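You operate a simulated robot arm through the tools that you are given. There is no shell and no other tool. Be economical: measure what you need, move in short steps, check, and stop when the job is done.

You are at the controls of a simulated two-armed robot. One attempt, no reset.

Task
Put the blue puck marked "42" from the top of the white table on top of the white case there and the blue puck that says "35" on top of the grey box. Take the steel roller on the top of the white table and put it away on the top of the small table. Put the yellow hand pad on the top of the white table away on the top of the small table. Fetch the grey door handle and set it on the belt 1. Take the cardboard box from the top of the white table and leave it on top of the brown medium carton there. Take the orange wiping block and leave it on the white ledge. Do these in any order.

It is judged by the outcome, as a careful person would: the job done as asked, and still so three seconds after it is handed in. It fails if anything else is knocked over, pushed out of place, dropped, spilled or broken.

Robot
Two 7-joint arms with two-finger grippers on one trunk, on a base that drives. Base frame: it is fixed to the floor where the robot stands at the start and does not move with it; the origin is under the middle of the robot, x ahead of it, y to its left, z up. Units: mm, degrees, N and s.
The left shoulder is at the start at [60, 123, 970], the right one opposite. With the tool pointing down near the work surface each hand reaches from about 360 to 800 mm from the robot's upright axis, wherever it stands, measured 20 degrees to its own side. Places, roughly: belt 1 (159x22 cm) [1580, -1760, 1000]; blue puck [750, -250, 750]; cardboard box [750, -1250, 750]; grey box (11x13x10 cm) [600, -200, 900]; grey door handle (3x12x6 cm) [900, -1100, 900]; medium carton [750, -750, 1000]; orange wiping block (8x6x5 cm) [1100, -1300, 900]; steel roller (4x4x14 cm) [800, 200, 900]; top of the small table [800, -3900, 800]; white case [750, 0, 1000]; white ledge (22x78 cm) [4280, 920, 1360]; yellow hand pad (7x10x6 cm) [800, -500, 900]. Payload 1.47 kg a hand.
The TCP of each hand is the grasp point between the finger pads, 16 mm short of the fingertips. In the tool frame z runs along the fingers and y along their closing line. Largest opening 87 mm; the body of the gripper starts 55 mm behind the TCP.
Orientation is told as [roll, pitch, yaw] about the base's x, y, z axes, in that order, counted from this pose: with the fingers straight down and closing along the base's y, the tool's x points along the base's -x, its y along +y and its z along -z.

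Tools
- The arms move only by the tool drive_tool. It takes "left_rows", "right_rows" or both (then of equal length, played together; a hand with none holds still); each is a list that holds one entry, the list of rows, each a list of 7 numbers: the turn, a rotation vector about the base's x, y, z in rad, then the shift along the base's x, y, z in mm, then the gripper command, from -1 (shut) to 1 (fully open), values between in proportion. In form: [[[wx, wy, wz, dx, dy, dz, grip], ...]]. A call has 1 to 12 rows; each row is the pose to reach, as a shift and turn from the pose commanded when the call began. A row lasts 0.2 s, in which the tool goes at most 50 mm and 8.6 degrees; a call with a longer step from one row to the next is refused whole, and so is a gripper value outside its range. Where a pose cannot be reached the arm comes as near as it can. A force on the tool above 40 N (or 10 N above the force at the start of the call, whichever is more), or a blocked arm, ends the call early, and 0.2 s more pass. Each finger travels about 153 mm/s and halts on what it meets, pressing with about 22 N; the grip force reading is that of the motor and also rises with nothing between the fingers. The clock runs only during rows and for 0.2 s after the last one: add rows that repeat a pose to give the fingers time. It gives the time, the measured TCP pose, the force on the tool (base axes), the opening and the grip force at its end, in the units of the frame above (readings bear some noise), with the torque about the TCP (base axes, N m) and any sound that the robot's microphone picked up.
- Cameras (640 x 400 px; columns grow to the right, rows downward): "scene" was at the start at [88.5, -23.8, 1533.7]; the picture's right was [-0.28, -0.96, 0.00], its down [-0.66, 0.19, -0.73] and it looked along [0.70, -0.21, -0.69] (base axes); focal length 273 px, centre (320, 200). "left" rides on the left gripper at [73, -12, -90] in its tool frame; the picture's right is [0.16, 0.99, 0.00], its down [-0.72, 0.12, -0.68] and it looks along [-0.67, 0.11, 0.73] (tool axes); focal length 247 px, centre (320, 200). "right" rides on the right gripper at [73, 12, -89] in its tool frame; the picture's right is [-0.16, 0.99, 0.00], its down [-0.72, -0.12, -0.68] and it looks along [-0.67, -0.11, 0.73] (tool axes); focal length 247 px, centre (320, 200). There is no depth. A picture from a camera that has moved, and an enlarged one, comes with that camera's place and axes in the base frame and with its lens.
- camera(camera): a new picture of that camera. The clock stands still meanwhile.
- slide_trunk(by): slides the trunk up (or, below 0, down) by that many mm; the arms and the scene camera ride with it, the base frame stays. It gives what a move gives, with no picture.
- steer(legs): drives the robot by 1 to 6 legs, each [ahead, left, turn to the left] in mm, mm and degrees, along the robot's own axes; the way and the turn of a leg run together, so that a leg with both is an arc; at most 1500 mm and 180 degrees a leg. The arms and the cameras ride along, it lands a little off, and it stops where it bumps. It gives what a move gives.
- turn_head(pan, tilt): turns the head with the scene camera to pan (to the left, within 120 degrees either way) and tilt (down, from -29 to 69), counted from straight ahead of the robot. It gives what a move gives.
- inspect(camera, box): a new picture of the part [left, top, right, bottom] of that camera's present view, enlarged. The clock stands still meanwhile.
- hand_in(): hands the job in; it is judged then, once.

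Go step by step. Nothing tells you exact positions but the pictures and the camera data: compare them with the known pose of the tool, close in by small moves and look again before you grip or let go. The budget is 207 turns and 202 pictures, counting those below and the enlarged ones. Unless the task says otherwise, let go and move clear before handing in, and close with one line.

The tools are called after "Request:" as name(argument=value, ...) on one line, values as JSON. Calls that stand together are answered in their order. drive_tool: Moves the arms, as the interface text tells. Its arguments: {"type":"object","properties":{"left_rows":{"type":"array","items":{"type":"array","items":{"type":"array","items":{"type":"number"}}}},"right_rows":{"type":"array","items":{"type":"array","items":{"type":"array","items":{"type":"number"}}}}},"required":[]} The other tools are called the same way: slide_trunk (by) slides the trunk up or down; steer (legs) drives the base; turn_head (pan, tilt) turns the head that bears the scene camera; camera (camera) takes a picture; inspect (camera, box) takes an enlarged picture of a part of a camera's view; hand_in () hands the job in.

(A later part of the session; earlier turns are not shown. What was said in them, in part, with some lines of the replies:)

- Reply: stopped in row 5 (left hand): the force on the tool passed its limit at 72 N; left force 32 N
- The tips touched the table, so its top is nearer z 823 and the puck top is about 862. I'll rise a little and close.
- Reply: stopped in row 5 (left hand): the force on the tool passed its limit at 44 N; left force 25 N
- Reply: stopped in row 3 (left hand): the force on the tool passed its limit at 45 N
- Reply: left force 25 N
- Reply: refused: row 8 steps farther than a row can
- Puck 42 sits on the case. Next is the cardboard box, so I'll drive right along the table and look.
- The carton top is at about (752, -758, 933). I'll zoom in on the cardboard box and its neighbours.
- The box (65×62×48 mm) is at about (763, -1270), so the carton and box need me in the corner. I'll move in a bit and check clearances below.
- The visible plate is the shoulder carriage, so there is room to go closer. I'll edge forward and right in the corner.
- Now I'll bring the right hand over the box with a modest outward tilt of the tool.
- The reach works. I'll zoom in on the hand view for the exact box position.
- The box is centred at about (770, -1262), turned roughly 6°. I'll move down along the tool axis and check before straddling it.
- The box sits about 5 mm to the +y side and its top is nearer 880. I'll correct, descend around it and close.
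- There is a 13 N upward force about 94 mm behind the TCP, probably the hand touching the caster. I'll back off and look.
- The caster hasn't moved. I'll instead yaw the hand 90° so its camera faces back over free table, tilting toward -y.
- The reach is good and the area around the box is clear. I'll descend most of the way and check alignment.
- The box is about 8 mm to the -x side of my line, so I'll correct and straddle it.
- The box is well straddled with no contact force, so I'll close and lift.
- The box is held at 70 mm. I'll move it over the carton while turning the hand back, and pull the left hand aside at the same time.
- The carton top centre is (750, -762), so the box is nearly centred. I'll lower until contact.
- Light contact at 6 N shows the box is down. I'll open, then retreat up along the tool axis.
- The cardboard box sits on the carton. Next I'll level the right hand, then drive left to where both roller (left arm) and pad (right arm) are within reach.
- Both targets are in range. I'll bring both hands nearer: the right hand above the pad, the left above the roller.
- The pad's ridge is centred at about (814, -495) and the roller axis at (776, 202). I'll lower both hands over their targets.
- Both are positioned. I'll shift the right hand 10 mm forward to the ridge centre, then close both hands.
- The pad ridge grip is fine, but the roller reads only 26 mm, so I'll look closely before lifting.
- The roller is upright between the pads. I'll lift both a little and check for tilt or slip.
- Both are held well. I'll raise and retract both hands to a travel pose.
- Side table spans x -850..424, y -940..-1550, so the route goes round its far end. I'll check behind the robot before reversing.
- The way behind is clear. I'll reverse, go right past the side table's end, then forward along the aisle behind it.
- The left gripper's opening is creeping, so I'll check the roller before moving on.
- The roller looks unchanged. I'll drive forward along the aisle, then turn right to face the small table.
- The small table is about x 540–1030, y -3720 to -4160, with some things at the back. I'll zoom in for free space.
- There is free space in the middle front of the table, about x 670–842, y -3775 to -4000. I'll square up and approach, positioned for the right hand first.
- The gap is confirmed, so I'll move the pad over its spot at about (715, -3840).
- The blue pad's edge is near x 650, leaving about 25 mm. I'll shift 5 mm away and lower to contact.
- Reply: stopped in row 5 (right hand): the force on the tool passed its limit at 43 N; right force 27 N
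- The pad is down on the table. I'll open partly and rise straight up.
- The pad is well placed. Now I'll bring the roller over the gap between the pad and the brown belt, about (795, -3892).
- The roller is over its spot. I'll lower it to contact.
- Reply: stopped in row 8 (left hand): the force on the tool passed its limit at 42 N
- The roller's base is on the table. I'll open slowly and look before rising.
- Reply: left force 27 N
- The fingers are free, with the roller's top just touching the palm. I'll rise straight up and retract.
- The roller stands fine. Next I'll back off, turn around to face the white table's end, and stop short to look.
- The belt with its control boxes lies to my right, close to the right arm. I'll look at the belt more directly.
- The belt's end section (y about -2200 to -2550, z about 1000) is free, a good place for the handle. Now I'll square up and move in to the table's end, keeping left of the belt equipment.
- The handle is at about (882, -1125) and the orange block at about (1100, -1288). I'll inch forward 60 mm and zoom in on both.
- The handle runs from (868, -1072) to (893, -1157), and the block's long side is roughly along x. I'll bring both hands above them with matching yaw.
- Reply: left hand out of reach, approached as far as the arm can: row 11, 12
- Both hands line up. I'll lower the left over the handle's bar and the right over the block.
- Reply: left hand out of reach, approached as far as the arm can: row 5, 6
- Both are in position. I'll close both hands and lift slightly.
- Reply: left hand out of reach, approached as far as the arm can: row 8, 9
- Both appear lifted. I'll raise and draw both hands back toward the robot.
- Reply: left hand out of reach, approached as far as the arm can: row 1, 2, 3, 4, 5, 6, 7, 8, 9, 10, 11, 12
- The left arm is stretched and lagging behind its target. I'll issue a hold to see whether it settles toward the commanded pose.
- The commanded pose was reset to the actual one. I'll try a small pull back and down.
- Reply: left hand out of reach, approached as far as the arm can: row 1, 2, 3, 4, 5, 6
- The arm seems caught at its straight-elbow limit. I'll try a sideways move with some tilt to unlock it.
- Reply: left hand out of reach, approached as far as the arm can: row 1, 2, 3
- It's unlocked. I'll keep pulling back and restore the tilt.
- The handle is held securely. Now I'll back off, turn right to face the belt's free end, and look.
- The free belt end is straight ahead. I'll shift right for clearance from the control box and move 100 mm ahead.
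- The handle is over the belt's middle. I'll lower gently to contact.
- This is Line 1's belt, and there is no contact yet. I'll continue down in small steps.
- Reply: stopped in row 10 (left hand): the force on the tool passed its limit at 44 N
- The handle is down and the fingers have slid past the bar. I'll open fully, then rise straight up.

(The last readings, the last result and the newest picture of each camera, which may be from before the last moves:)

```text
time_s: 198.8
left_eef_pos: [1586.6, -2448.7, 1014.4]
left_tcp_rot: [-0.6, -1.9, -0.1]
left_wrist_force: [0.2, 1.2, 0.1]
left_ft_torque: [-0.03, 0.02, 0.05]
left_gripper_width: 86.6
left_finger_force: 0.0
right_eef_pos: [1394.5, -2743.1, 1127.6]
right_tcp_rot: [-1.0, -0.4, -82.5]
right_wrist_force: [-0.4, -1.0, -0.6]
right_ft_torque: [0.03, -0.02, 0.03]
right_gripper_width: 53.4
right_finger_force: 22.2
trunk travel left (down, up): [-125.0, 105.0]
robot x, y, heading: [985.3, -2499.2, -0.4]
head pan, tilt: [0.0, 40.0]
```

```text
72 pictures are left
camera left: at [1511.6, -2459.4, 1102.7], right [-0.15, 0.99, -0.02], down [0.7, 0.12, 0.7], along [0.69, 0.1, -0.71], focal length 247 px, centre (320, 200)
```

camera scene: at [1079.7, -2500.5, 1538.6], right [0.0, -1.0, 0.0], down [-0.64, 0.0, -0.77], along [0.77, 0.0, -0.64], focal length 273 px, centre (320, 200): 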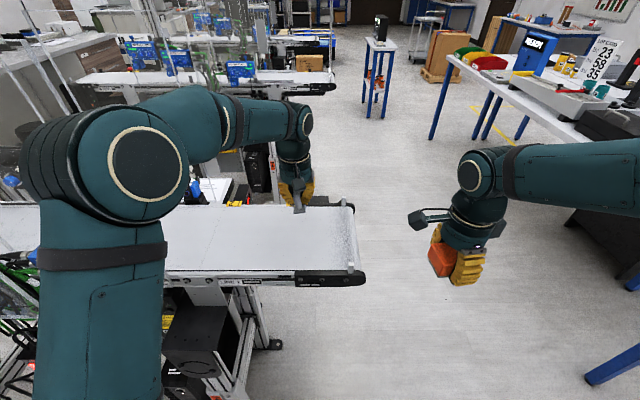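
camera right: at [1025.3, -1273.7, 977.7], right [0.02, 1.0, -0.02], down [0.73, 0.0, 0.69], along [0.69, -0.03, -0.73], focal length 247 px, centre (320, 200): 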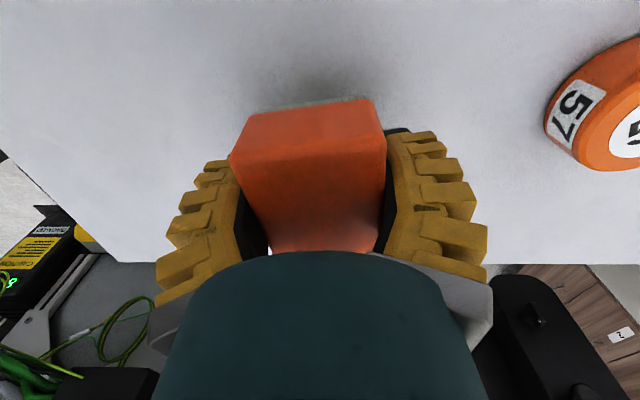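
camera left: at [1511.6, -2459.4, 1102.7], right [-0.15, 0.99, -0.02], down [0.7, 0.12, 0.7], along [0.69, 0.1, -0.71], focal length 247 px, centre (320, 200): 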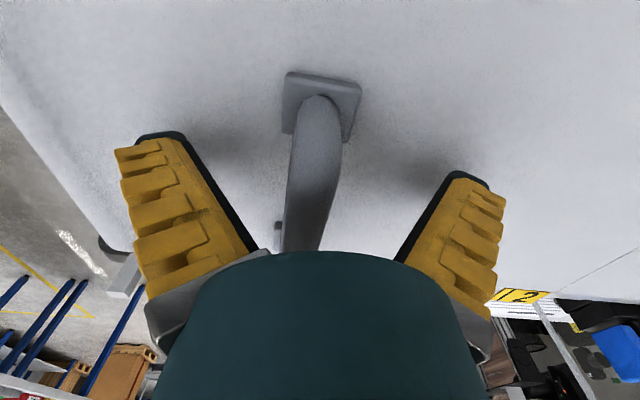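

The handle stands on the belt and the fingers are clear. I'll rise straight up and retract.

Request:
drive_tool(left_rows=[[[0, 0, 0, 0, 0, 25, 1], [0, 0, 0, 0, 0, 60, 1], [0, 0, 0, 0, 0, 100, 1], [0, 0, 0, -15, 0, 130, 1], [0, 0, 0, -50, 0, 140, 1], [0, 0, 0, -90, 0, 140, 1], [0, 0, 0, -130, 0, 140, 1], [0, 0, 0, -170, 0, 140, 1], [0, 0, 0, -210, 0, 140, 1], [0, 0, 0, -210, 0, 140, 1]]])

Request:
inspect(camera="scene", box=[200, 140, 400, 300])

```text
time_s: 201.0
left_eef_pos: [1379.3, -2449.9, 1155.7]
left_tcp_rot: [-0.7, -1.9, -0.1]
left_wrist_force: [0.1, 0.4, -0.7]
left_ft_torque: [-0.01, 0.04, 0.0]
left_gripper_width: 87.0
left_finger_force: 0.0
right_eef_pos: [1396.4, -2744.0, 1127.0]
right_tcp_rot: [-1.1, -0.3, -82.5]
right_wrist_force: [0.4, -0.1, -0.8]
right_ft_torque: [0.01, 0.01, 0.0]
right_gripper_width: 53.6
right_finger_force: 21.9
trunk travel left (down, up): [-125.0, 105.0]
robot x, y, heading: [984.0, -2496.3, -0.3]
head pan, tilt: [0.0, 40.0]
```

```text
2.50 times, centred on (300, 220) of scene
camera zoom: at [1080.7, -2500.6, 1538.4], right [0.0, -1.0, 0.0], down [-0.64, 0.0, -0.77], along [0.77, 0.0, -0.64], focal length 683 px, centre (370, 150)
```

zoom: 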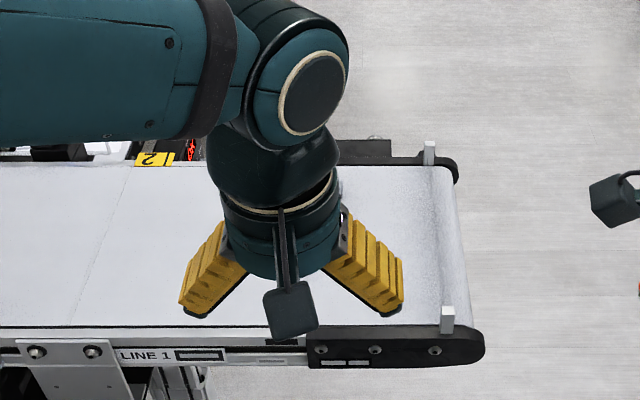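

The handle is released. For the orange block I must reach the ledge; I'll go round the belt's end and look up the aisle between lines 1 and 2.

Request:
steer(legs=[[-120, 0, 0], [0, -600, 0], [1430, 0, 0]])

Request:
turn_head(pan=90, tilt=25)

Request:
camera(camera="scene")

Request:
turn_head(pan=45, tilt=20)

Request:
camera(camera="scene")

```text
time_s: 214.2
left_eef_pos: [2685.3, -3060.0, 1155.3]
left_tcp_rot: [-0.6, -1.8, -0.9]
left_wrist_force: [0.6, -0.3, 0.4]
left_ft_torque: [0.04, -0.01, -0.05]
left_gripper_width: 86.9
left_finger_force: 0.0
right_eef_pos: [2697.3, -3354.0, 1128.2]
right_tcp_rot: [-1.0, -0.5, -83.2]
right_wrist_force: [-0.2, -0.2, -1.3]
right_ft_torque: [-0.03, 0.05, 0.0]
right_gripper_width: 53.6
right_finger_force: 21.6
trunk travel left (down, up): [-125.0, 105.0]
robot x, y, heading: [2290.5, -3106.2, -1.1]
head pan, tilt: [0.0, 40.0]
```

```text
time_s: 215.9
left_eef_pos: [2685.1, -3060.1, 1155.8]
left_tcp_rot: [-0.6, -1.8, -0.9]
left_wrist_force: [-0.4, 0.7, -0.2]
left_ft_torque: [0.03, 0.01, 0.02]
left_gripper_width: 87.0
left_finger_force: 0.1
right_eef_pos: [2697.9, -3354.3, 1128.0]
right_tcp_rot: [-1.0, -0.5, -83.2]
right_wrist_force: [0.1, 0.0, -1.3]
right_ft_torque: [-0.03, 0.0, 0.0]
right_gripper_width: 53.4
right_finger_force: 22.2
trunk travel left (down, up): [-125.0, 105.0]
robot x, y, heading: [2291.7, -3103.5, -1.0]
head pan, tilt: [90.0, 25.0]
```

```text
70 pictures are left
camera scene: at [2301.3, -3014.6, 1561.8], right [1.0, -0.02, 0.0], down [-0.01, -0.42, -0.91], along [0.01, 0.91, -0.42], focal length 273 px, centre (320, 200)
```

scene: 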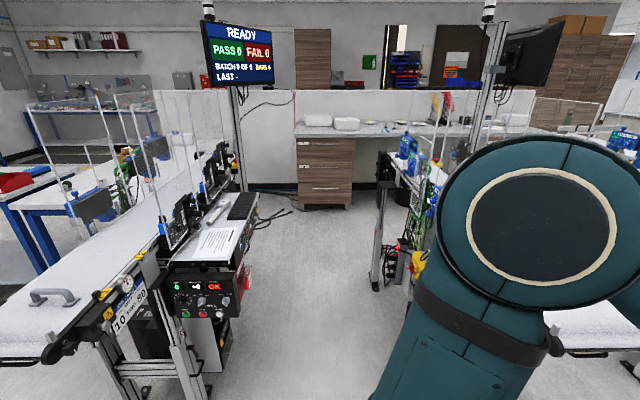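

```text
time_s: 217.0
left_eef_pos: [2684.0, -3060.2, 1155.4]
left_tcp_rot: [-0.7, -1.8, -0.9]
left_wrist_force: [-0.7, 0.4, 1.1]
left_ft_torque: [0.07, -0.04, 0.02]
left_gripper_width: 86.8
left_finger_force: 0.1
right_eef_pos: [2697.9, -3355.4, 1128.8]
right_tcp_rot: [-1.0, -0.4, -83.2]
right_wrist_force: [-0.3, -0.5, -1.1]
right_ft_torque: [-0.02, 0.01, 0.04]
right_gripper_width: 53.4
right_finger_force: 22.2
trunk travel left (down, up): [-125.0, 105.0]
robot x, y, heading: [2291.2, -3104.6, -0.5]
head pan, tilt: [45.0, 20.0]
```

```text
69 pictures are left
camera scene: at [2366.7, -3041.9, 1569.9], right [0.7, -0.72, 0.0], down [-0.25, -0.24, -0.94], along [0.67, 0.65, -0.34], focal length 273 px, centre (320, 200)
```

scene: 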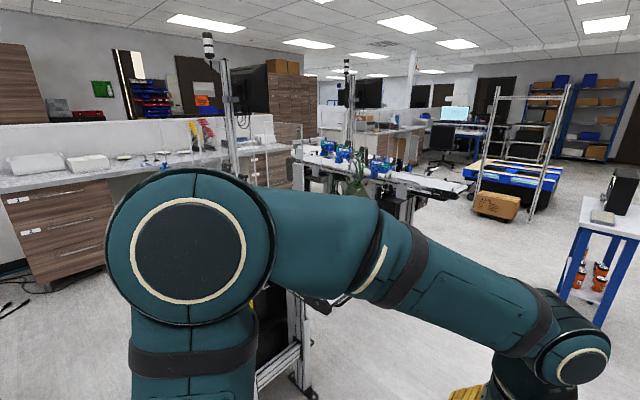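

The handle stands properly on belt 1. I'll zoom in toward the ledge, near the partition's far end.

Request:
inspect(camera="scene", box=[120, 80, 460, 240])

Request:
inspect(camera="scene", box=[160, 90, 320, 190])

```text
1.88 times, centred on (290, 160) of scene
camera zoom: at [2366.7, -3041.9, 1569.9], right [0.7, -0.72, 0.0], down [-0.25, -0.24, -0.94], along [0.67, 0.65, -0.34], focal length 514 px, centre (376, 275)
```

zoom: 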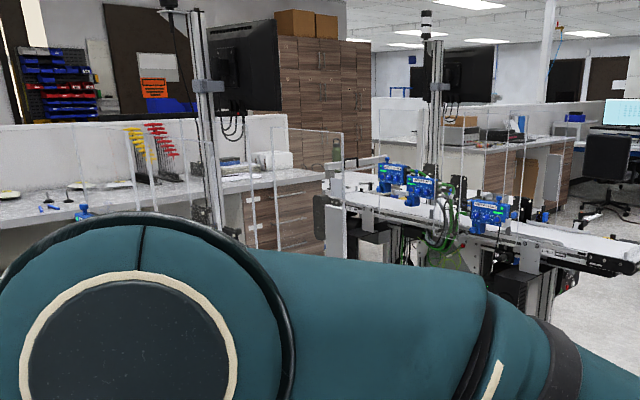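

```text
4.00 times, centred on (240, 140) of scene
camera zoom: at [2366.7, -3041.9, 1569.9], right [0.7, -0.72, 0.0], down [-0.25, -0.24, -0.94], along [0.67, 0.65, -0.34], focal length 1093 px, centre (640, 440)
```

zoom: 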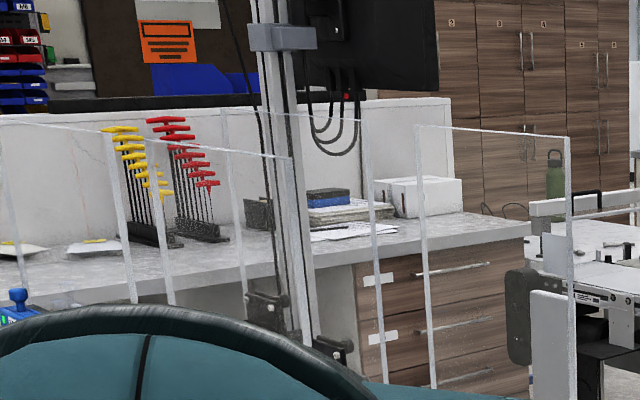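

The route east past line 3 looks open. I'll drive along this aisle to about x 4650 and look again.

Request:
steer(legs=[[1200, 0, 0.5], [1150, 0, 0]])

Request:
turn_head(pan=60, tilt=20)

Request:
camera(camera="scene")

Request:
turn_head(pan=5, tilt=25)

Request:
camera(camera="scene")

```text
time_s: 227.0
left_eef_pos: [4737.6, -3141.2, 1154.8]
left_tcp_rot: [-0.5, -1.9, -2.1]
left_wrist_force: [-1.0, -0.3, -0.6]
left_ft_torque: [-0.01, -0.07, -0.01]
left_gripper_width: 86.9
left_finger_force: 0.2
right_eef_pos: [4743.7, -3436.8, 1128.1]
right_tcp_rot: [-0.9, -0.5, -84.5]
right_wrist_force: [-0.3, 0.2, -0.2]
right_ft_torque: [-0.01, -0.05, 0.01]
right_gripper_width: 53.6
right_finger_force: 22.1
trunk travel left (down, up): [-125.0, 105.0]
robot x, y, heading: [4349.0, -3178.2, -2.4]
head pan, tilt: [45.0, 20.0]
stopped in leg 2: the robot was blocked; the commanded pose is now the measured one
```

```text
time_s: 227.8
left_eef_pos: [4742.9, -3140.5, 1154.2]
left_tcp_rot: [-0.5, -1.7, -2.1]
left_wrist_force: [0.7, 0.9, -0.3]
left_ft_torque: [0.01, 0.04, 0.01]
left_gripper_width: 87.2
left_finger_force: 0.0
right_eef_pos: [4746.6, -3435.7, 1127.5]
right_tcp_rot: [-1.1, -0.3, -84.7]
right_wrist_force: [-0.1, 0.7, -1.5]
right_ft_torque: [-0.01, 0.02, 0.01]
right_gripper_width: 53.4
right_finger_force: 22.3
trunk travel left (down, up): [-125.0, 105.0]
robot x, y, heading: [4346.6, -3176.9, -2.3]
head pan, tilt: [60.0, 20.0]
```

```text
66 pictures are left
camera scene: at [4405.6, -3100.9, 1569.9], right [0.84, -0.54, 0.0], down [-0.18, -0.29, -0.94], along [0.5, 0.79, -0.34], focal length 273 px, centre (320, 200)
```

scene: 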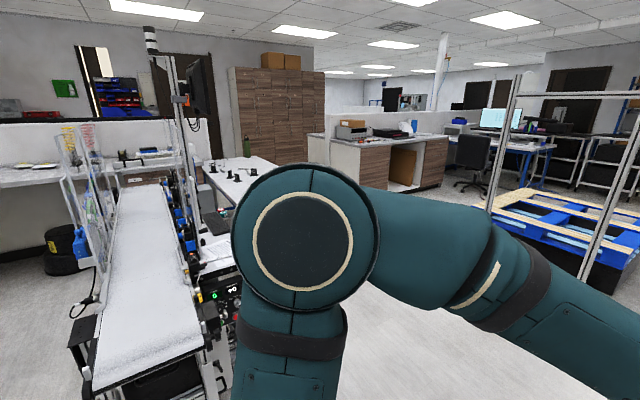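

```text
time_s: 229.0
left_eef_pos: [4742.1, -3141.5, 1154.3]
left_tcp_rot: [-0.5, -1.7, -2.2]
left_wrist_force: [-0.2, 1.2, 1.2]
left_ft_torque: [0.01, -0.01, 0.0]
left_gripper_width: 87.1
left_finger_force: 0.1
right_eef_pos: [4746.5, -3437.1, 1127.0]
right_tcp_rot: [-1.1, -0.4, -84.4]
right_wrist_force: [-0.2, 0.6, 0.4]
right_ft_torque: [-0.02, 0.0, -0.01]
right_gripper_width: 53.5
right_finger_force: 22.3
trunk travel left (down, up): [-125.0, 105.0]
robot x, y, heading: [4346.0, -3176.9, -2.3]
head pan, tilt: [5.0, 25.0]
```

```text
65 pictures are left
camera scene: at [4447.9, -3175.2, 1561.9], right [0.05, -1.0, 0.0], down [-0.42, -0.02, -0.91], along [0.91, 0.04, -0.42], focal length 273 px, centre (320, 200)
```

scene: 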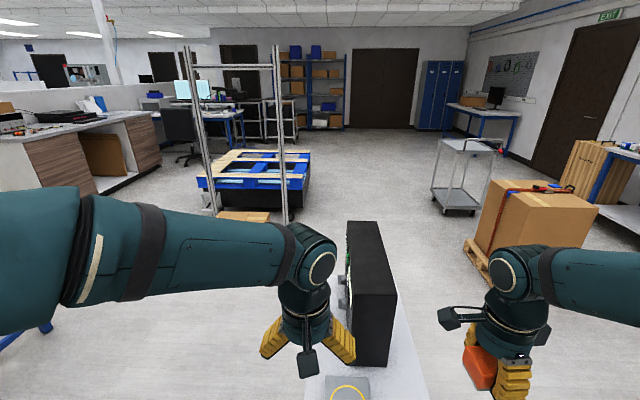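

I was blocked by a small stand ahead that was nearer than I thought. I'll back straight off and check it.

Request:
steer(legs=[[-350, 0, 0]])

Request:
turn_head(pan=-5, tilt=40)

Request:
camera(camera="scene")

```text
time_s: 231.2
left_eef_pos: [4397.3, -3127.7, 1154.3]
left_tcp_rot: [-0.6, -1.8, -2.1]
left_wrist_force: [-0.3, -0.1, -0.4]
left_ft_torque: [0.04, -0.03, -0.02]
left_gripper_width: 87.1
left_finger_force: 0.0
right_eef_pos: [4402.9, -3422.6, 1126.8]
right_tcp_rot: [-1.1, -0.5, -84.6]
right_wrist_force: [0.2, 0.2, -0.9]
right_ft_torque: [0.03, -0.01, 0.0]
right_gripper_width: 53.4
right_finger_force: 22.1
trunk travel left (down, up): [-125.0, 105.0]
robot x, y, heading: [4002.5, -3163.8, -2.2]
head pan, tilt: [5.0, 25.0]
```

```text
time_s: 232.0
left_eef_pos: [4399.1, -3127.9, 1154.3]
left_tcp_rot: [-0.5, -1.6, -2.2]
left_wrist_force: [0.4, -0.2, 0.2]
left_ft_torque: [0.01, 0.02, 0.0]
left_gripper_width: 87.0
left_finger_force: 0.1
right_eef_pos: [4402.6, -3424.5, 1126.9]
right_tcp_rot: [-1.1, -0.6, -84.7]
right_wrist_force: [-0.2, -0.5, -0.7]
right_ft_torque: [-0.01, -0.01, -0.02]
right_gripper_width: 53.4
right_finger_force: 22.0
trunk travel left (down, up): [-125.0, 105.0]
robot x, y, heading: [4000.9, -3164.3, -2.3]
head pan, tilt: [-5.0, 40.0]
```

```text
64 pictures are left
camera scene: at [4096.1, -3176.4, 1538.6], right [-0.13, -0.99, 0.0], down [-0.64, 0.08, -0.77], along [0.76, -0.1, -0.64], focal length 273 px, centre (320, 200)
```

scene: 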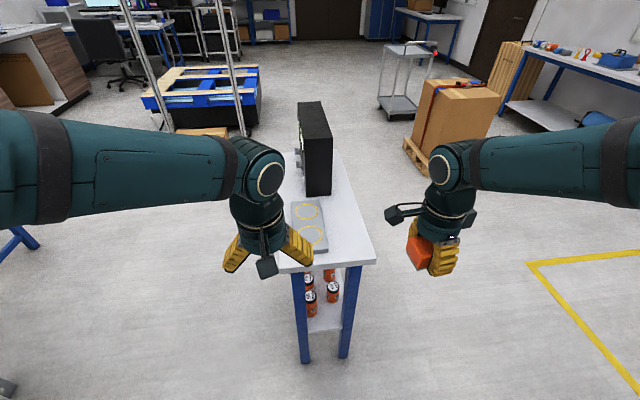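

The stand looks undisturbed. I'll raise the trunk, tuck the right hand inward, then pass between the stand and line 3's belt end.

Request:
slide_trunk(by=100)

Request:
drive_tool(right_rows=[[[0, 0, 0, 0, 35, 0, -0.5], [0, 0, 0, 0, 70, 0, -0.5], [0, 0, 0, 0, 105, 0, -0.5], [0, 0, 0, 0, 105, 0, -0.5]]])

Request:
steer(legs=[[0, 0, 2.2], [0, 385, 0]])

Request:
turn_head(pan=10, tilt=40)

Request:
camera(camera="scene")

```text
time_s: 233.3
left_eef_pos: [4397.6, -3127.5, 1254.9]
left_tcp_rot: [-0.5, -1.7, -2.1]
left_wrist_force: [0.1, -0.2, 0.2]
left_ft_torque: [0.01, 0.0, 0.0]
left_gripper_width: 87.2
left_finger_force: 0.0
right_eef_pos: [4403.2, -3423.4, 1227.0]
right_tcp_rot: [-1.1, -0.5, -84.6]
right_wrist_force: [0.5, 0.1, -1.4]
right_ft_torque: [-0.01, 0.01, 0.0]
right_gripper_width: 53.3
right_finger_force: 22.1
trunk travel left (down, up): [-225.0, 5.0]
robot x, y, heading: [4004.7, -3161.8, -2.4]
head pan, tilt: [-5.0, 40.0]
```

```text
time_s: 234.3
left_eef_pos: [4398.0, -3127.9, 1254.6]
left_tcp_rot: [-0.6, -1.6, -2.1]
left_wrist_force: [0.5, 0.1, -0.1]
left_ft_torque: [-0.02, -0.03, 0.01]
left_gripper_width: 86.9
left_finger_force: 0.1
right_eef_pos: [4401.5, -3318.5, 1227.0]
right_tcp_rot: [-1.1, -0.4, -84.7]
right_wrist_force: [-0.5, -0.4, -0.6]
right_ft_torque: [0.01, 0.01, 0.01]
right_gripper_width: 53.5
right_finger_force: 21.7
trunk travel left (down, up): [-225.0, 5.0]
robot x, y, heading: [4000.2, -3164.3, -2.5]
head pan, tilt: [-5.0, 40.0]
```

```text
time_s: 238.7
left_eef_pos: [4398.4, -2720.7, 1253.9]
left_tcp_rot: [-0.5, -1.7, 0.0]
left_wrist_force: [-0.6, 0.9, -0.1]
left_ft_torque: [0.0, 0.01, -0.01]
left_gripper_width: 87.0
left_finger_force: 0.0
right_eef_pos: [4408.0, -2910.6, 1226.2]
right_tcp_rot: [-1.0, -0.6, -82.4]
right_wrist_force: [-1.5, -0.3, -0.6]
right_ft_torque: [-0.02, 0.01, -0.02]
right_gripper_width: 53.3
right_finger_force: 21.2
trunk travel left (down, up): [-225.0, 5.0]
robot x, y, heading: [4002.0, -2773.7, 0.1]
head pan, tilt: [-5.0, 40.0]
```

```text
time_s: 239.5
left_eef_pos: [4397.4, -2721.9, 1255.5]
left_tcp_rot: [-0.5, -1.8, -0.1]
left_wrist_force: [0.6, -0.4, 0.4]
left_ft_torque: [-0.01, 0.02, 0.01]
left_gripper_width: 86.9
left_finger_force: 0.0
right_eef_pos: [4407.9, -2911.1, 1227.0]
right_tcp_rot: [-1.0, -0.4, -82.5]
right_wrist_force: [-0.8, -0.4, -1.1]
right_ft_torque: [0.01, 0.01, -0.01]
right_gripper_width: 53.5
right_finger_force: 22.1
trunk travel left (down, up): [-225.0, 5.0]
robot x, y, heading: [4003.4, -2772.5, -0.4]
head pan, tilt: [10.0, 40.0]
```

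```text
63 pictures are left
camera scene: at [4096.4, -2759.2, 1638.5], right [0.17, -0.99, 0.0], down [-0.63, -0.11, -0.77], along [0.75, 0.13, -0.64], focal length 273 px, centre (320, 200)
```

scene: 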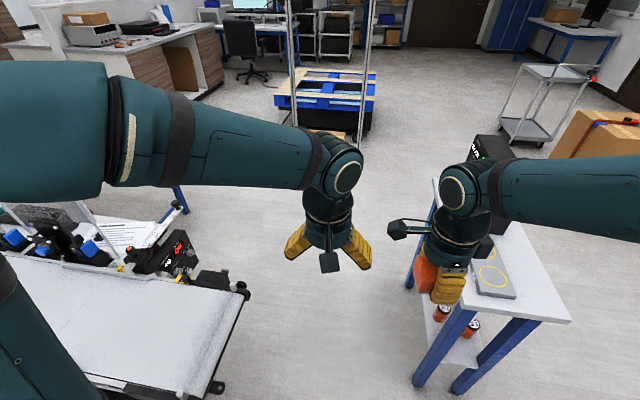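

There is room on both sides. I'll nudge right, drive through, then turn left to face north.

Request:
steer(legs=[[0, -60, 0], [1300, 0, 0], [0, 0, 90]])

Request:
turn_head(pan=10, tilt=15)

Request:
camera(camera="scene")

```text
time_s: 250.6
left_eef_pos: [5237.1, -2450.6, 1253.7]
left_tcp_rot: [-0.5, -1.7, 89.2]
left_wrist_force: [-0.1, -0.4, -0.1]
left_ft_torque: [0.01, -0.01, 0.01]
left_gripper_width: 87.1
left_finger_force: 0.1
right_eef_pos: [5429.3, -2441.9, 1227.1]
right_tcp_rot: [-1.1, -0.5, 6.6]
right_wrist_force: [-0.8, -1.0, -1.5]
right_ft_torque: [-0.04, -0.01, -0.02]
right_gripper_width: 53.2
right_finger_force: 21.9
trunk travel left (down, up): [-225.0, 5.0]
robot x, y, heading: [5285.1, -2845.1, 89.2]
head pan, tilt: [10.0, 40.0]
```

```text
time_s: 251.5
left_eef_pos: [5237.8, -2450.6, 1253.8]
left_tcp_rot: [-0.5, -1.7, 89.1]
left_wrist_force: [-0.1, -0.1, 0.0]
left_ft_torque: [0.04, -0.01, 0.01]
left_gripper_width: 87.1
left_finger_force: 0.0
right_eef_pos: [5428.7, -2441.7, 1227.6]
right_tcp_rot: [-1.1, -0.4, 6.6]
right_wrist_force: [0.1, 0.1, -1.6]
right_ft_torque: [-0.02, -0.01, 0.0]
right_gripper_width: 53.5
right_finger_force: 22.2
trunk travel left (down, up): [-225.0, 5.0]
robot x, y, heading: [5285.6, -2841.6, 89.1]
head pan, tilt: [10.0, 15.0]
```

```text
62 pictures are left
camera scene: at [5269.5, -2743.3, 1678.0], right [0.99, 0.16, 0.0], down [0.04, -0.26, -0.97], along [-0.15, 0.95, -0.26], focal length 273 px, centre (320, 200)
```

scene: 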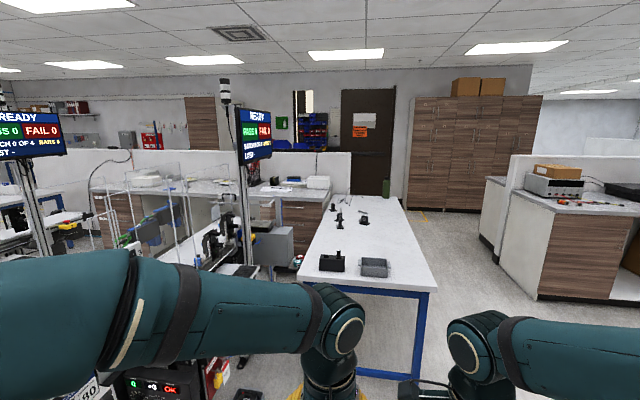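

I see the partition with the ledge ahead-left, a counter in front of it, and a white table between. I'll zoom in.

Request:
inspect(camera="scene", box=[200, 120, 440, 270])

```text
2.67 times, centred on (320, 195) of scene
camera zoom: at [5269.5, -2743.3, 1678.0], right [0.99, 0.16, 0.0], down [0.04, -0.26, -0.97], along [-0.15, 0.95, -0.26], focal length 728 px, centre (320, 213)
```

zoom: 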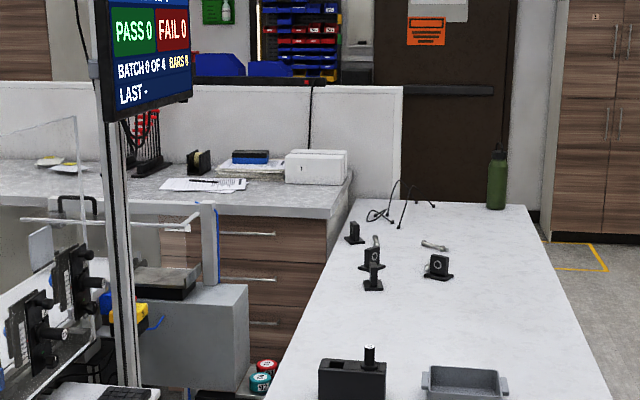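

The ledge is best reached from behind the partition. I'll go east, then north through the passage between the white table and the right-hand counter.

Request:
steer(legs=[[0, -1065, 0.8], [1500, 0, 0], [1500, 0, 0]])

Request:
turn_head(pan=35, tilt=20)

Request:
camera(camera="scene")

```text
time_s: 261.8
left_eef_pos: [6299.8, -2451.6, 1253.5]
left_tcp_rot: [-0.6, -1.6, 89.7]
left_wrist_force: [0.4, 0.2, -0.3]
left_ft_torque: [-0.01, 0.02, 0.0]
left_gripper_width: 86.7
left_finger_force: 0.0
right_eef_pos: [6490.6, -2441.8, 1226.8]
right_tcp_rot: [-1.1, -0.5, 7.1]
right_wrist_force: [0.3, 1.5, -0.7]
right_ft_torque: [-0.01, -0.02, 0.03]
right_gripper_width: 53.3
right_finger_force: 21.7
trunk travel left (down, up): [-225.0, 5.0]
robot x, y, heading: [6350.8, -2845.5, 89.6]
head pan, tilt: [10.0, 15.0]
stopped in leg 2: the robot was blocked; the commanded pose is now the measured one
```

```text
time_s: 262.7
left_eef_pos: [6300.4, -2450.6, 1254.8]
left_tcp_rot: [-0.5, -1.7, 89.6]
left_wrist_force: [0.0, -0.3, -0.2]
left_ft_torque: [0.0, 0.01, 0.01]
left_gripper_width: 87.1
left_finger_force: 0.0
right_eef_pos: [6490.4, -2442.5, 1227.2]
right_tcp_rot: [-1.0, -0.4, 7.1]
right_wrist_force: [-0.5, 0.0, -0.9]
right_ft_torque: [0.01, 0.02, -0.02]
right_gripper_width: 53.2
right_finger_force: 22.4
trunk travel left (down, up): [-225.0, 5.0]
robot x, y, heading: [6351.7, -2844.5, 89.5]
head pan, tilt: [35.0, 20.0]
```

```text
60 pictures are left
camera scene: at [6296.1, -2759.6, 1669.9], right [0.83, 0.56, 0.0], down [0.19, -0.28, -0.94], along [-0.53, 0.78, -0.34], focal length 273 px, centre (320, 200)
```

scene: 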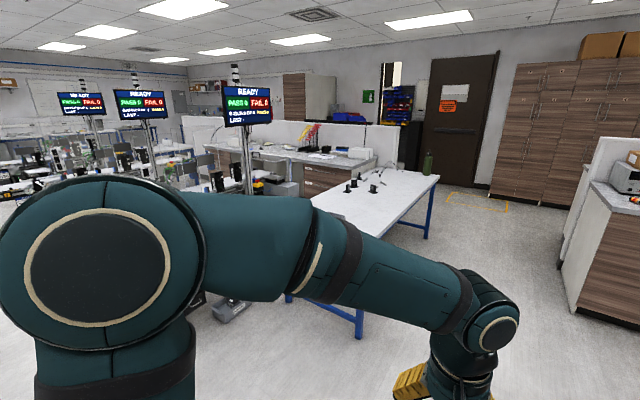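

Something low is just ahead of the base, so I'll look down.

Request:
turn_head(pan=-20, tilt=50)

Request:
camera(camera="scene")

```text
time_s: 263.9
left_eef_pos: [6300.8, -2451.2, 1255.4]
left_tcp_rot: [-0.5, -1.6, 89.6]
left_wrist_force: [0.2, -0.1, -0.3]
left_ft_torque: [0.0, 0.03, -0.01]
left_gripper_width: 87.1
left_finger_force: 0.0
right_eef_pos: [6491.0, -2442.2, 1226.5]
right_tcp_rot: [-1.1, -0.4, 7.1]
right_wrist_force: [0.3, -0.4, -0.9]
right_ft_torque: [-0.02, -0.02, 0.0]
right_gripper_width: 53.5
right_finger_force: 22.3
trunk travel left (down, up): [-225.0, 5.0]
robot x, y, heading: [6346.5, -2846.2, 89.3]
head pan, tilt: [-20.0, 50.0]
```

```text
59 pictures are left
camera scene: at [6375.7, -2764.6, 1624.4], right [0.94, -0.35, 0.0], down [-0.27, -0.72, -0.64], along [0.23, 0.6, -0.77], focal length 273 px, centre (320, 200)
```

scene: 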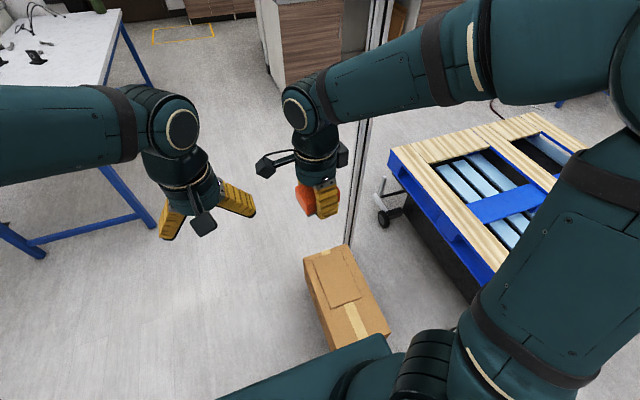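

A carton lies on the floor right ahead, so I'll back off, shift left to clear it, then go north.

Request:
steer(legs=[[-100, 0, 0], [0, 225, 0.5], [1500, 0, 0], [1500, 0, 0]])

Request:
turn_head(pan=50, tilt=25)

Request:
camera(camera="scene")

Request:
turn_head(pan=-120, tilt=40)

Request:
camera(camera="scene")

```text
time_s: 281.2
left_eef_pos: [6104.0, 432.0, 1254.3]
left_tcp_rot: [-0.5, -1.6, 89.3]
left_wrist_force: [0.5, 0.4, 0.7]
left_ft_torque: [0.0, 0.0, -0.01]
left_gripper_width: 86.8
left_finger_force: 0.0
right_eef_pos: [6294.1, 440.8, 1227.9]
right_tcp_rot: [-1.1, -0.4, 6.9]
right_wrist_force: [0.1, -0.1, -1.0]
right_ft_torque: [0.01, -0.01, 0.01]
right_gripper_width: 53.3
right_finger_force: 21.8
trunk travel left (down, up): [-225.0, 5.0]
robot x, y, heading: [6152.0, 34.5, 89.0]
head pan, tilt: [-20.0, 50.0]
```

```text
time_s: 282.6
left_eef_pos: [6104.1, 431.7, 1253.2]
left_tcp_rot: [-0.5, -1.7, 89.2]
left_wrist_force: [0.0, 0.5, -1.1]
left_ft_torque: [0.01, 0.03, -0.01]
left_gripper_width: 86.9
left_finger_force: 0.0
right_eef_pos: [6295.1, 440.8, 1226.5]
right_tcp_rot: [-1.1, -0.4, 6.8]
right_wrist_force: [1.0, 1.2, -1.1]
right_ft_torque: [-0.02, -0.02, -0.03]
right_gripper_width: 53.2
right_finger_force: 22.3
trunk travel left (down, up): [-225.0, 5.0]
robot x, y, heading: [6156.0, 35.6, 89.1]
head pan, tilt: [50.0, 25.0]
```

```text
58 pictures are left
camera scene: at [6081.0, 107.2, 1661.8], right [0.65, 0.76, 0.0], down [0.32, -0.28, -0.91], along [-0.68, 0.59, -0.42], focal length 273 px, centre (320, 200)
```

scene: 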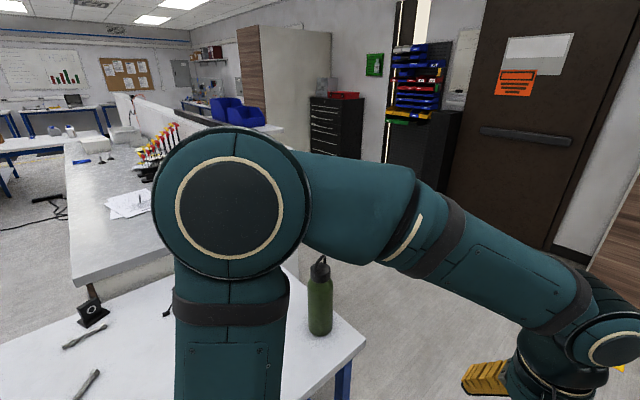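

```text
time_s: 285.2
left_eef_pos: [6104.3, 431.2, 1253.6]
left_tcp_rot: [-0.5, -1.7, 89.3]
left_wrist_force: [0.7, -0.1, 0.2]
left_ft_torque: [-0.02, -0.01, 0.02]
left_gripper_width: 86.9
left_finger_force: 0.0
right_eef_pos: [6294.5, 441.4, 1227.5]
right_tcp_rot: [-1.1, -0.4, 6.7]
right_wrist_force: [0.4, 0.5, -1.2]
right_ft_torque: [0.01, -0.03, 0.03]
right_gripper_width: 53.1
right_finger_force: 22.0
trunk travel left (down, up): [-225.0, 5.0]
robot x, y, heading: [6151.7, 34.9, 89.2]
head pan, tilt: [-120.0, 40.0]
```

```text
57 pictures are left
camera scene: at [6223.7, 3.3, 1638.5], right [-0.51, -0.86, 0.0], down [-0.55, 0.33, -0.77], along [0.66, -0.39, -0.64], focal length 273 px, centre (320, 200)
```

scene: 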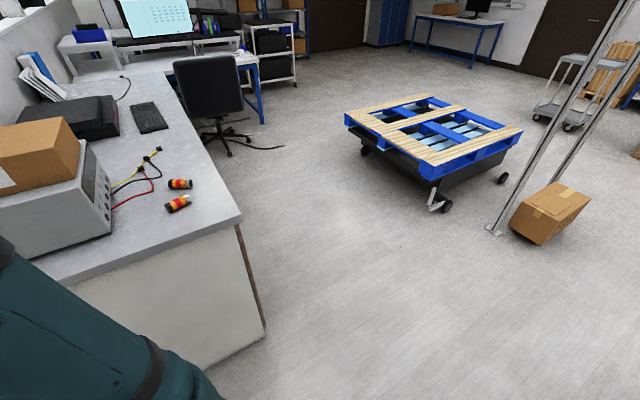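

The way on is open. I'll continue north past the partition's end and look west behind it.

Request:
steer(legs=[[1450, 0, 0.8]])

Request:
turn_head(pan=95, tilt=25)

Request:
camera(camera="scene")

```text
time_s: 292.5
left_eef_pos: [6115.2, 1912.0, 1253.7]
left_tcp_rot: [-0.6, -1.6, 89.9]
left_wrist_force: [0.5, -0.5, -0.6]
left_ft_torque: [-0.02, 0.0, 0.0]
left_gripper_width: 87.1
left_finger_force: 0.0
right_eef_pos: [6305.3, 1921.8, 1226.6]
right_tcp_rot: [-1.0, -0.5, 7.5]
right_wrist_force: [-0.1, 0.7, -0.8]
right_ft_torque: [0.01, 0.0, -0.01]
right_gripper_width: 52.9
right_finger_force: 21.9
trunk travel left (down, up): [-225.0, 5.0]
robot x, y, heading: [6165.2, 1519.4, 89.8]
head pan, tilt: [-120.0, 40.0]
```

```text
time_s: 295.6
left_eef_pos: [6116.3, 1912.3, 1254.8]
left_tcp_rot: [-0.5, -1.7, 90.0]
left_wrist_force: [0.4, 0.0, 0.7]
left_ft_torque: [-0.01, -0.01, 0.0]
left_gripper_width: 87.1
left_finger_force: 0.0
right_eef_pos: [6305.1, 1922.9, 1227.2]
right_tcp_rot: [-1.1, -0.3, 7.5]
right_wrist_force: [0.2, -0.3, -0.2]
right_ft_torque: [0.01, 0.02, 0.02]
right_gripper_width: 52.8
right_finger_force: 22.0
trunk travel left (down, up): [-225.0, 5.0]
robot x, y, heading: [6163.9, 1515.7, 89.6]
head pan, tilt: [95.0, 25.0]
```

```text
56 pictures are left
camera scene: at [6073.7, 1520.1, 1661.8], right [-0.08, 1.0, 0.0], down [0.42, 0.03, -0.91], along [-0.9, -0.07, -0.42], focal length 273 px, centre (320, 200)
```

scene: 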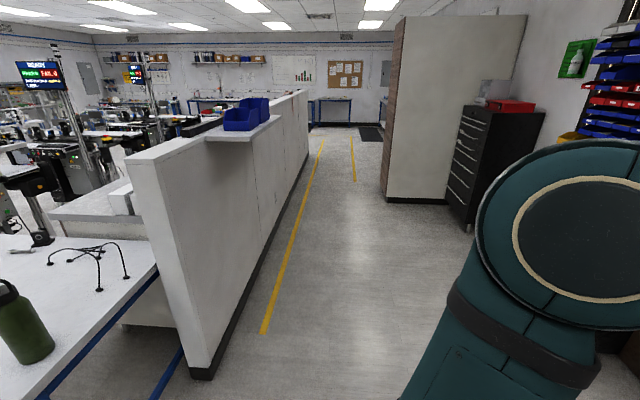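

The white ledge is a shelf on the partition's back side, with two blue bins, and is reachable from this corridor. I'll zoom in.

Request:
inspect(camera="scene", box=[180, 70, 330, 170])

```text
4.00 times, centred on (255, 120) of scene
camera zoom: at [6073.7, 1520.1, 1661.8], right [-0.08, 1.0, 0.0], down [0.42, 0.03, -0.91], along [-0.9, -0.07, -0.42], focal length 1093 px, centre (580, 520)
```

zoom: 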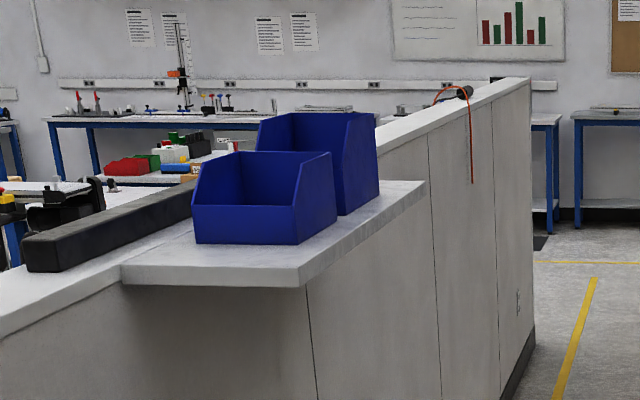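

The ledge spans about x 3900–4670, y 820–1040 at z about 1360, with a free strip nearest me. I'll turn to face it and strafe along the corridor, keeping clear of the ledge.

Request:
steer(legs=[[170, 0, 0], [0, 0, 180], [0, -1380, 0]])

Request:
turn_head(pan=-10, tilt=20)

Request:
camera(camera="scene")

```text
time_s: 316.1
left_eef_pos: [4839.2, 1366.4, 1254.8]
left_tcp_rot: [-0.5, -1.7, -93.1]
left_wrist_force: [0.5, -1.0, 0.4]
left_ft_torque: [0.01, -0.01, 0.02]
left_gripper_width: 87.0
left_finger_force: 0.1
right_eef_pos: [4650.5, 1365.4, 1227.4]
right_tcp_rot: [-1.1, -0.4, -175.5]
right_wrist_force: [0.8, 0.7, -1.1]
right_ft_torque: [0.0, 0.0, 0.0]
right_gripper_width: 52.9
right_finger_force: 22.3
trunk travel left (down, up): [-225.0, 5.0]
robot x, y, heading: [4808.1, 1762.3, -93.3]
head pan, tilt: [95.0, 25.0]
```

```text
time_s: 317.9
left_eef_pos: [4839.9, 1367.1, 1253.1]
left_tcp_rot: [-0.5, -1.5, -93.1]
left_wrist_force: [-0.6, 0.0, -0.3]
left_ft_torque: [-0.04, 0.01, 0.0]
left_gripper_width: 87.0
left_finger_force: 0.1
right_eef_pos: [4649.7, 1366.6, 1227.5]
right_tcp_rot: [-1.1, -0.5, -175.5]
right_wrist_force: [0.2, -0.6, -1.0]
right_ft_torque: [0.04, 0.02, -0.04]
right_gripper_width: 52.8
right_finger_force: 21.7
trunk travel left (down, up): [-225.0, 5.0]
robot x, y, heading: [4809.7, 1760.6, -93.3]
head pan, tilt: [-10.0, 20.0]
```

```text
54 pictures are left
camera scene: at [4786.5, 1660.9, 1669.9], right [-0.97, 0.23, 0.0], down [0.08, 0.33, -0.94], along [-0.21, -0.91, -0.34], focal length 273 px, centre (320, 200)
```

scene: 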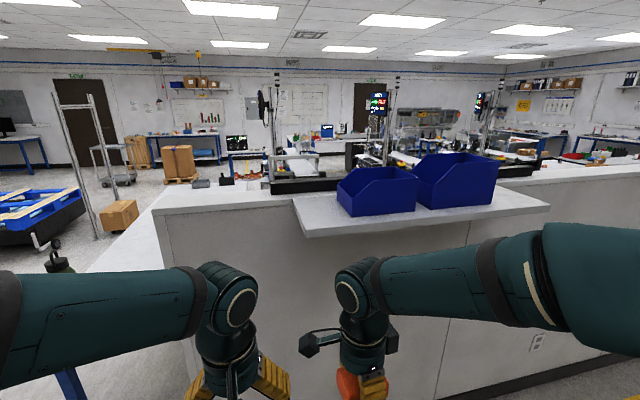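

The free strip on the ledge is about x 4525–4680. I'll raise the right hand above ledge height, square up, then advance.

Request:
drive_tool(right_rows=[[[0, 0, 0, 0, 0, 45, -0.5], [0, 0, 0, 0, 0, 90, -0.5], [0, 0, 0, 0, 0, 135, -0.5], [0, 0, 0, 0, 0, 180, -0.5], [0, 0, 0, 0, 0, 225, -0.5], [0, 0, 0, 0, 0, 225, -0.5]]])

Request:
steer(legs=[[0, -70, 3.3], [200, 0, 0]])

Request:
camera(camera="scene")

Request:
camera(camera="right")

```text
time_s: 319.3
left_eef_pos: [4839.1, 1365.7, 1254.6]
left_tcp_rot: [-0.5, -1.7, -93.1]
left_wrist_force: [0.1, 0.1, -0.6]
left_ft_torque: [0.0, 0.04, 0.03]
left_gripper_width: 87.2
left_finger_force: 0.0
right_eef_pos: [4650.5, 1364.5, 1453.9]
right_tcp_rot: [-1.1, -0.4, -175.5]
right_wrist_force: [-0.5, -0.3, -0.9]
right_ft_torque: [0.0, 0.0, 0.0]
right_gripper_width: 52.8
right_finger_force: 21.8
trunk travel left (down, up): [-225.0, 5.0]
robot x, y, heading: [4810.3, 1758.3, -93.3]
head pan, tilt: [-10.0, 20.0]
```

```text
time_s: 321.8
left_eef_pos: [4791.6, 1175.7, 1253.7]
left_tcp_rot: [-0.4, -1.7, -89.9]
left_wrist_force: [-0.1, -0.1, -0.2]
left_ft_torque: [0.0, 0.0, 0.01]
left_gripper_width: 86.7
left_finger_force: 0.0
right_eef_pos: [4602.5, 1163.7, 1454.8]
right_tcp_rot: [-1.0, -0.4, -172.4]
right_wrist_force: [0.2, -0.4, -1.6]
right_ft_torque: [0.03, -0.01, -0.02]
right_gripper_width: 52.8
right_finger_force: 22.2
trunk travel left (down, up): [-225.0, 5.0]
robot x, y, heading: [4740.9, 1569.8, -90.1]
head pan, tilt: [-10.0, 20.0]
```

```text
53 pictures are left
camera scene: at [4722.7, 1466.7, 1669.9], right [-0.98, 0.18, 0.0], down [0.06, 0.34, -0.94], along [-0.16, -0.93, -0.34], focal length 273 px, centre (320, 200)
```

scene: 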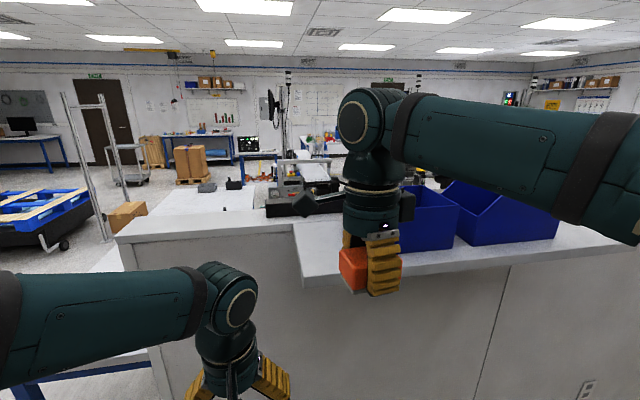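

```text
52 pictures are left
camera right: at [4677.2, 1159.1, 1542.3], right [-0.03, -1.0, -0.02], down [-0.73, 0.01, 0.69], along [-0.69, 0.03, -0.73], focal length 247 px, centre (320, 200)
```

right: 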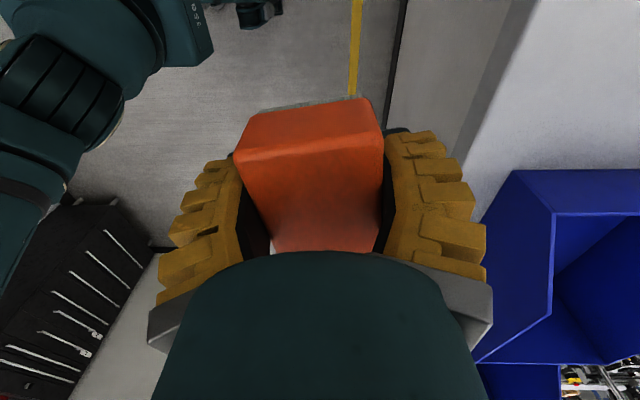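

The right hand is above ledge height and lined up. I'll advance 150 mm.

Request:
steer(legs=[[150, 0, 0]])

Request:
drive_tool(right_rows=[[[0, 0, 0, 4, -27, 0, -0.5], [0, 0, 0, 8, -52, 0, -0.5], [0, 0, 0, 8, -52, -20, -0.5], [0, 0, 0, 8, -52, -20, -0.5]]])

Request:
camera(camera="scene")

Request:
camera(camera="right")

```text
time_s: 323.1
left_eef_pos: [4791.6, 1028.3, 1253.8]
left_tcp_rot: [-0.5, -1.6, -90.0]
left_wrist_force: [0.4, 0.4, -0.6]
left_ft_torque: [0.03, 0.03, 0.02]
left_gripper_width: 87.0
left_finger_force: 0.0
right_eef_pos: [4601.2, 1016.0, 1454.7]
right_tcp_rot: [-1.1, -0.4, -172.3]
right_wrist_force: [0.8, -0.5, -1.6]
right_ft_torque: [0.02, 0.01, -0.01]
right_gripper_width: 53.0
right_finger_force: 21.6
trunk travel left (down, up): [-225.0, 5.0]
robot x, y, heading: [4738.9, 1421.2, -90.0]
head pan, tilt: [-10.0, 20.0]
```

```text
time_s: 324.1
left_eef_pos: [4791.4, 1027.8, 1254.2]
left_tcp_rot: [-0.5, -1.6, -90.1]
left_wrist_force: [-0.2, 0.0, -0.4]
left_ft_torque: [-0.01, 0.02, -0.02]
left_gripper_width: 87.2
left_finger_force: 0.0
right_eef_pos: [4611.8, 965.6, 1433.6]
right_tcp_rot: [-1.1, -0.3, -172.4]
right_wrist_force: [0.5, -0.3, -1.0]
right_ft_torque: [-0.02, -0.01, 0.0]
right_gripper_width: 52.9
right_finger_force: 22.3
trunk travel left (down, up): [-225.0, 5.0]
robot x, y, heading: [4740.5, 1418.4, -89.9]
head pan, tilt: [-10.0, 20.0]
```

```text
51 pictures are left
camera scene: at [4722.6, 1319.4, 1669.9], right [-0.98, 0.18, 0.0], down [0.06, 0.34, -0.94], along [-0.17, -0.92, -0.34], focal length 273 px, centre (320, 200)
```

scene: 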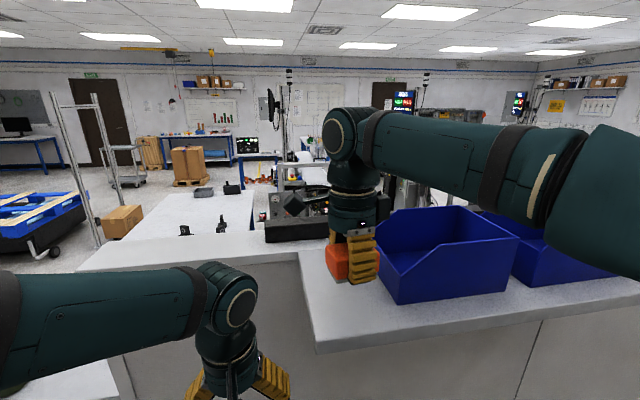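

```text
50 pictures are left
camera right: at [4685.8, 960.2, 1521.9], right [-0.03, -1.0, -0.02], down [-0.73, 0.01, 0.69], along [-0.69, 0.03, -0.73], focal length 247 px, centre (320, 200)
```

right: 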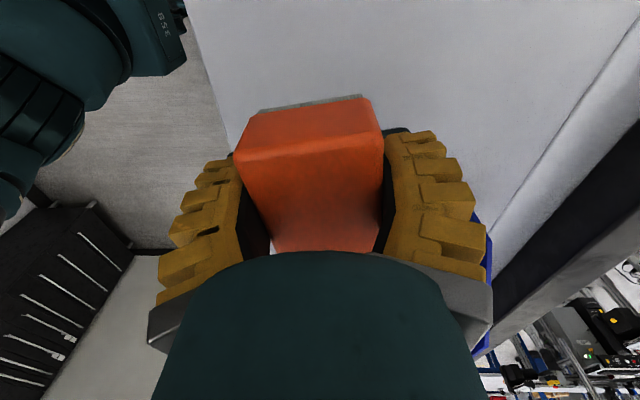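

The block is over the free strip, clear of the bin and edges. I'll lower to contact.

Request:
drive_tool(right_rows=[[[0, 0, 0, 0, 0, -20, -0.5], [0, 0, 0, 0, 0, -34, -0.5], [0, 0, 0, 0, 0, -39, -0.5], [0, 0, 0, 0, 0, -43, -0.5], [0, 0, 0, 0, 0, -47, -0.5], [0, 0, 0, 0, 0, -51, -0.5], [0, 0, 0, 0, 0, -55, -0.5], [0, 0, 0, 0, 0, -58, -0.5], [0, 0, 0, 0, 0, -61, -0.5], [0, 0, 0, 0, 0, -64, -0.5]]])

Request:
inspect(camera="scene", box=[270, 180, 430, 350])

```text
time_s: 326.3
left_eef_pos: [4792.0, 1030.0, 1254.4]
left_tcp_rot: [-0.4, -1.7, -90.0]
left_wrist_force: [0.4, -0.8, 0.2]
left_ft_torque: [0.02, 0.0, 0.0]
left_gripper_width: 87.2
left_finger_force: 0.1
right_eef_pos: [4611.7, 965.3, 1371.9]
right_tcp_rot: [-0.8, -0.4, -172.4]
right_wrist_force: [-1.4, -4.1, 27.4]
right_ft_torque: [-0.6, -0.07, 0.1]
right_gripper_width: 54.3
right_finger_force: 21.9
trunk travel left (down, up): [-225.0, 5.0]
robot x, y, heading: [4742.6, 1420.3, -90.2]
head pan, tilt: [-10.0, 20.0]
```

```text
2.35 times, centred on (350, 265) of scene
camera zoom: at [4722.7, 1321.5, 1670.2], right [-0.98, 0.18, 0.0], down [0.06, 0.34, -0.94], along [-0.17, -0.93, -0.34], focal length 643 px, centre (249, 47)
```

zoom: 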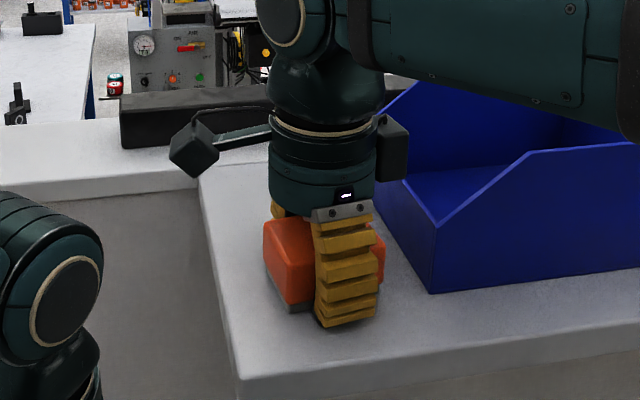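

The block is on the ledge. I'll ease up, open, then rise straight and back away.

Request:
drive_tool(right_rows=[[[0, 0, 0, 0, 0, 2, -0.5], [0, 0, 0, 0, 0, 2, 0], [0, 0, 0, 0, 0, 2, 0.4], [0, 0, 0, 0, 0, 2, 0.8], [0, 0, 0, 0, 0, 5, 1], [0, 0, 0, 0, 0, 30, 1], [0, 0, 0, 0, 0, 70, 1], [0, 0, 0, 0, 0, 110, 1], [0, 0, 0, 0, 0, 110, 1]]])

Request:
steer(legs=[[-300, 0, 0]])

Request:
camera(camera="scene")

```text
time_s: 328.3
left_eef_pos: [4792.0, 1028.4, 1253.8]
left_tcp_rot: [-0.6, -1.7, -90.1]
left_wrist_force: [-0.8, 0.0, 0.0]
left_ft_torque: [0.03, 0.0, 0.0]
left_gripper_width: 87.0
left_finger_force: 0.1
right_eef_pos: [4610.8, 967.5, 1481.3]
right_tcp_rot: [-1.1, -0.5, -172.4]
right_wrist_force: [0.4, -0.3, -0.4]
right_ft_torque: [-0.01, 0.02, -0.03]
right_gripper_width: 86.7
right_finger_force: 0.0
trunk travel left (down, up): [-225.0, 5.0]
robot x, y, heading: [4737.7, 1423.2, -90.0]
head pan, tilt: [-10.0, 20.0]
```

```text
time_s: 330.4
left_eef_pos: [4791.6, 1328.7, 1255.7]
left_tcp_rot: [-0.6, -1.6, -89.9]
left_wrist_force: [-0.6, 0.1, -0.5]
left_ft_torque: [-0.02, 0.0, -0.01]
left_gripper_width: 86.9
left_finger_force: 0.1
right_eef_pos: [4612.4, 1267.8, 1481.0]
right_tcp_rot: [-1.1, -0.5, -172.3]
right_wrist_force: [-0.5, -0.2, 0.2]
right_ft_torque: [-0.03, -0.01, 0.02]
right_gripper_width: 86.7
right_finger_force: 0.0
trunk travel left (down, up): [-225.0, 5.0]
robot x, y, heading: [4739.6, 1721.9, -90.3]
head pan, tilt: [-10.0, 20.0]
```

```text
48 pictures are left
camera scene: at [4723.0, 1620.6, 1670.0], right [-0.98, 0.17, 0.0], down [0.06, 0.34, -0.94], along [-0.16, -0.93, -0.34], focal length 273 px, centre (320, 200)
```

scene: 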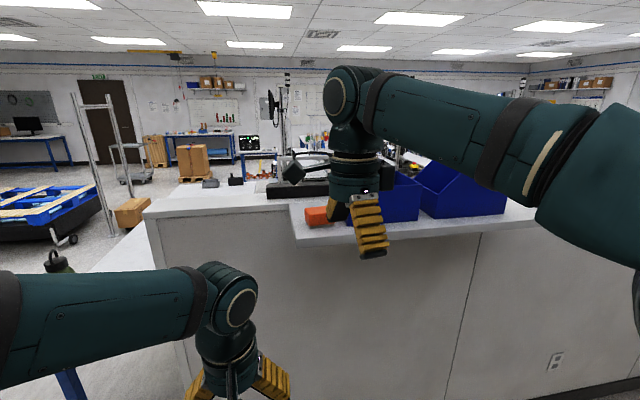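

The orange block appears to rest on the ledge; one close check before handing in.

Request:
inspect(camera="scene", box=[270, 160, 430, 270])

```text
3.64 times, centred on (350, 215) of scene
camera zoom: at [4723.0, 1620.6, 1670.0], right [-0.98, 0.17, 0.0], down [0.06, 0.34, -0.94], along [-0.16, -0.93, -0.34], focal length 993 px, centre (211, 146)
```

zoom: 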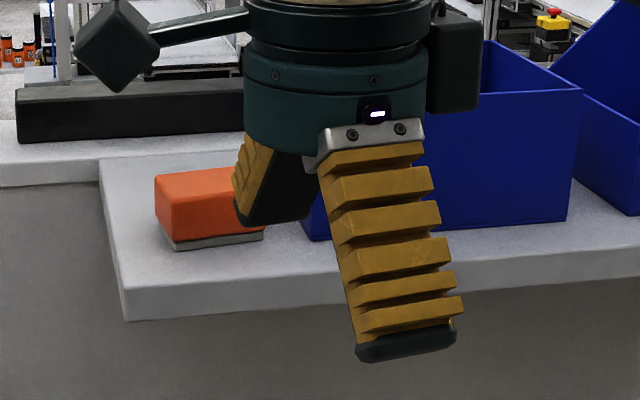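

The block lies flat and stable on the white ledge, and both hands are empty and clear. All seven items are placed, so I'm handing in.

Request:
hand_in()

```text
The job is handed in.
```

All seven items are where you asked and both hands are empty and clear. The base was stopped twice on the way: by the stand near line 3, which looked undisturbed afterwards, and by a carton on the floor, which I can't rule out nudging by a few mm. The right hand also briefly touched what was probably the caster on the white table, which did not appear to move.
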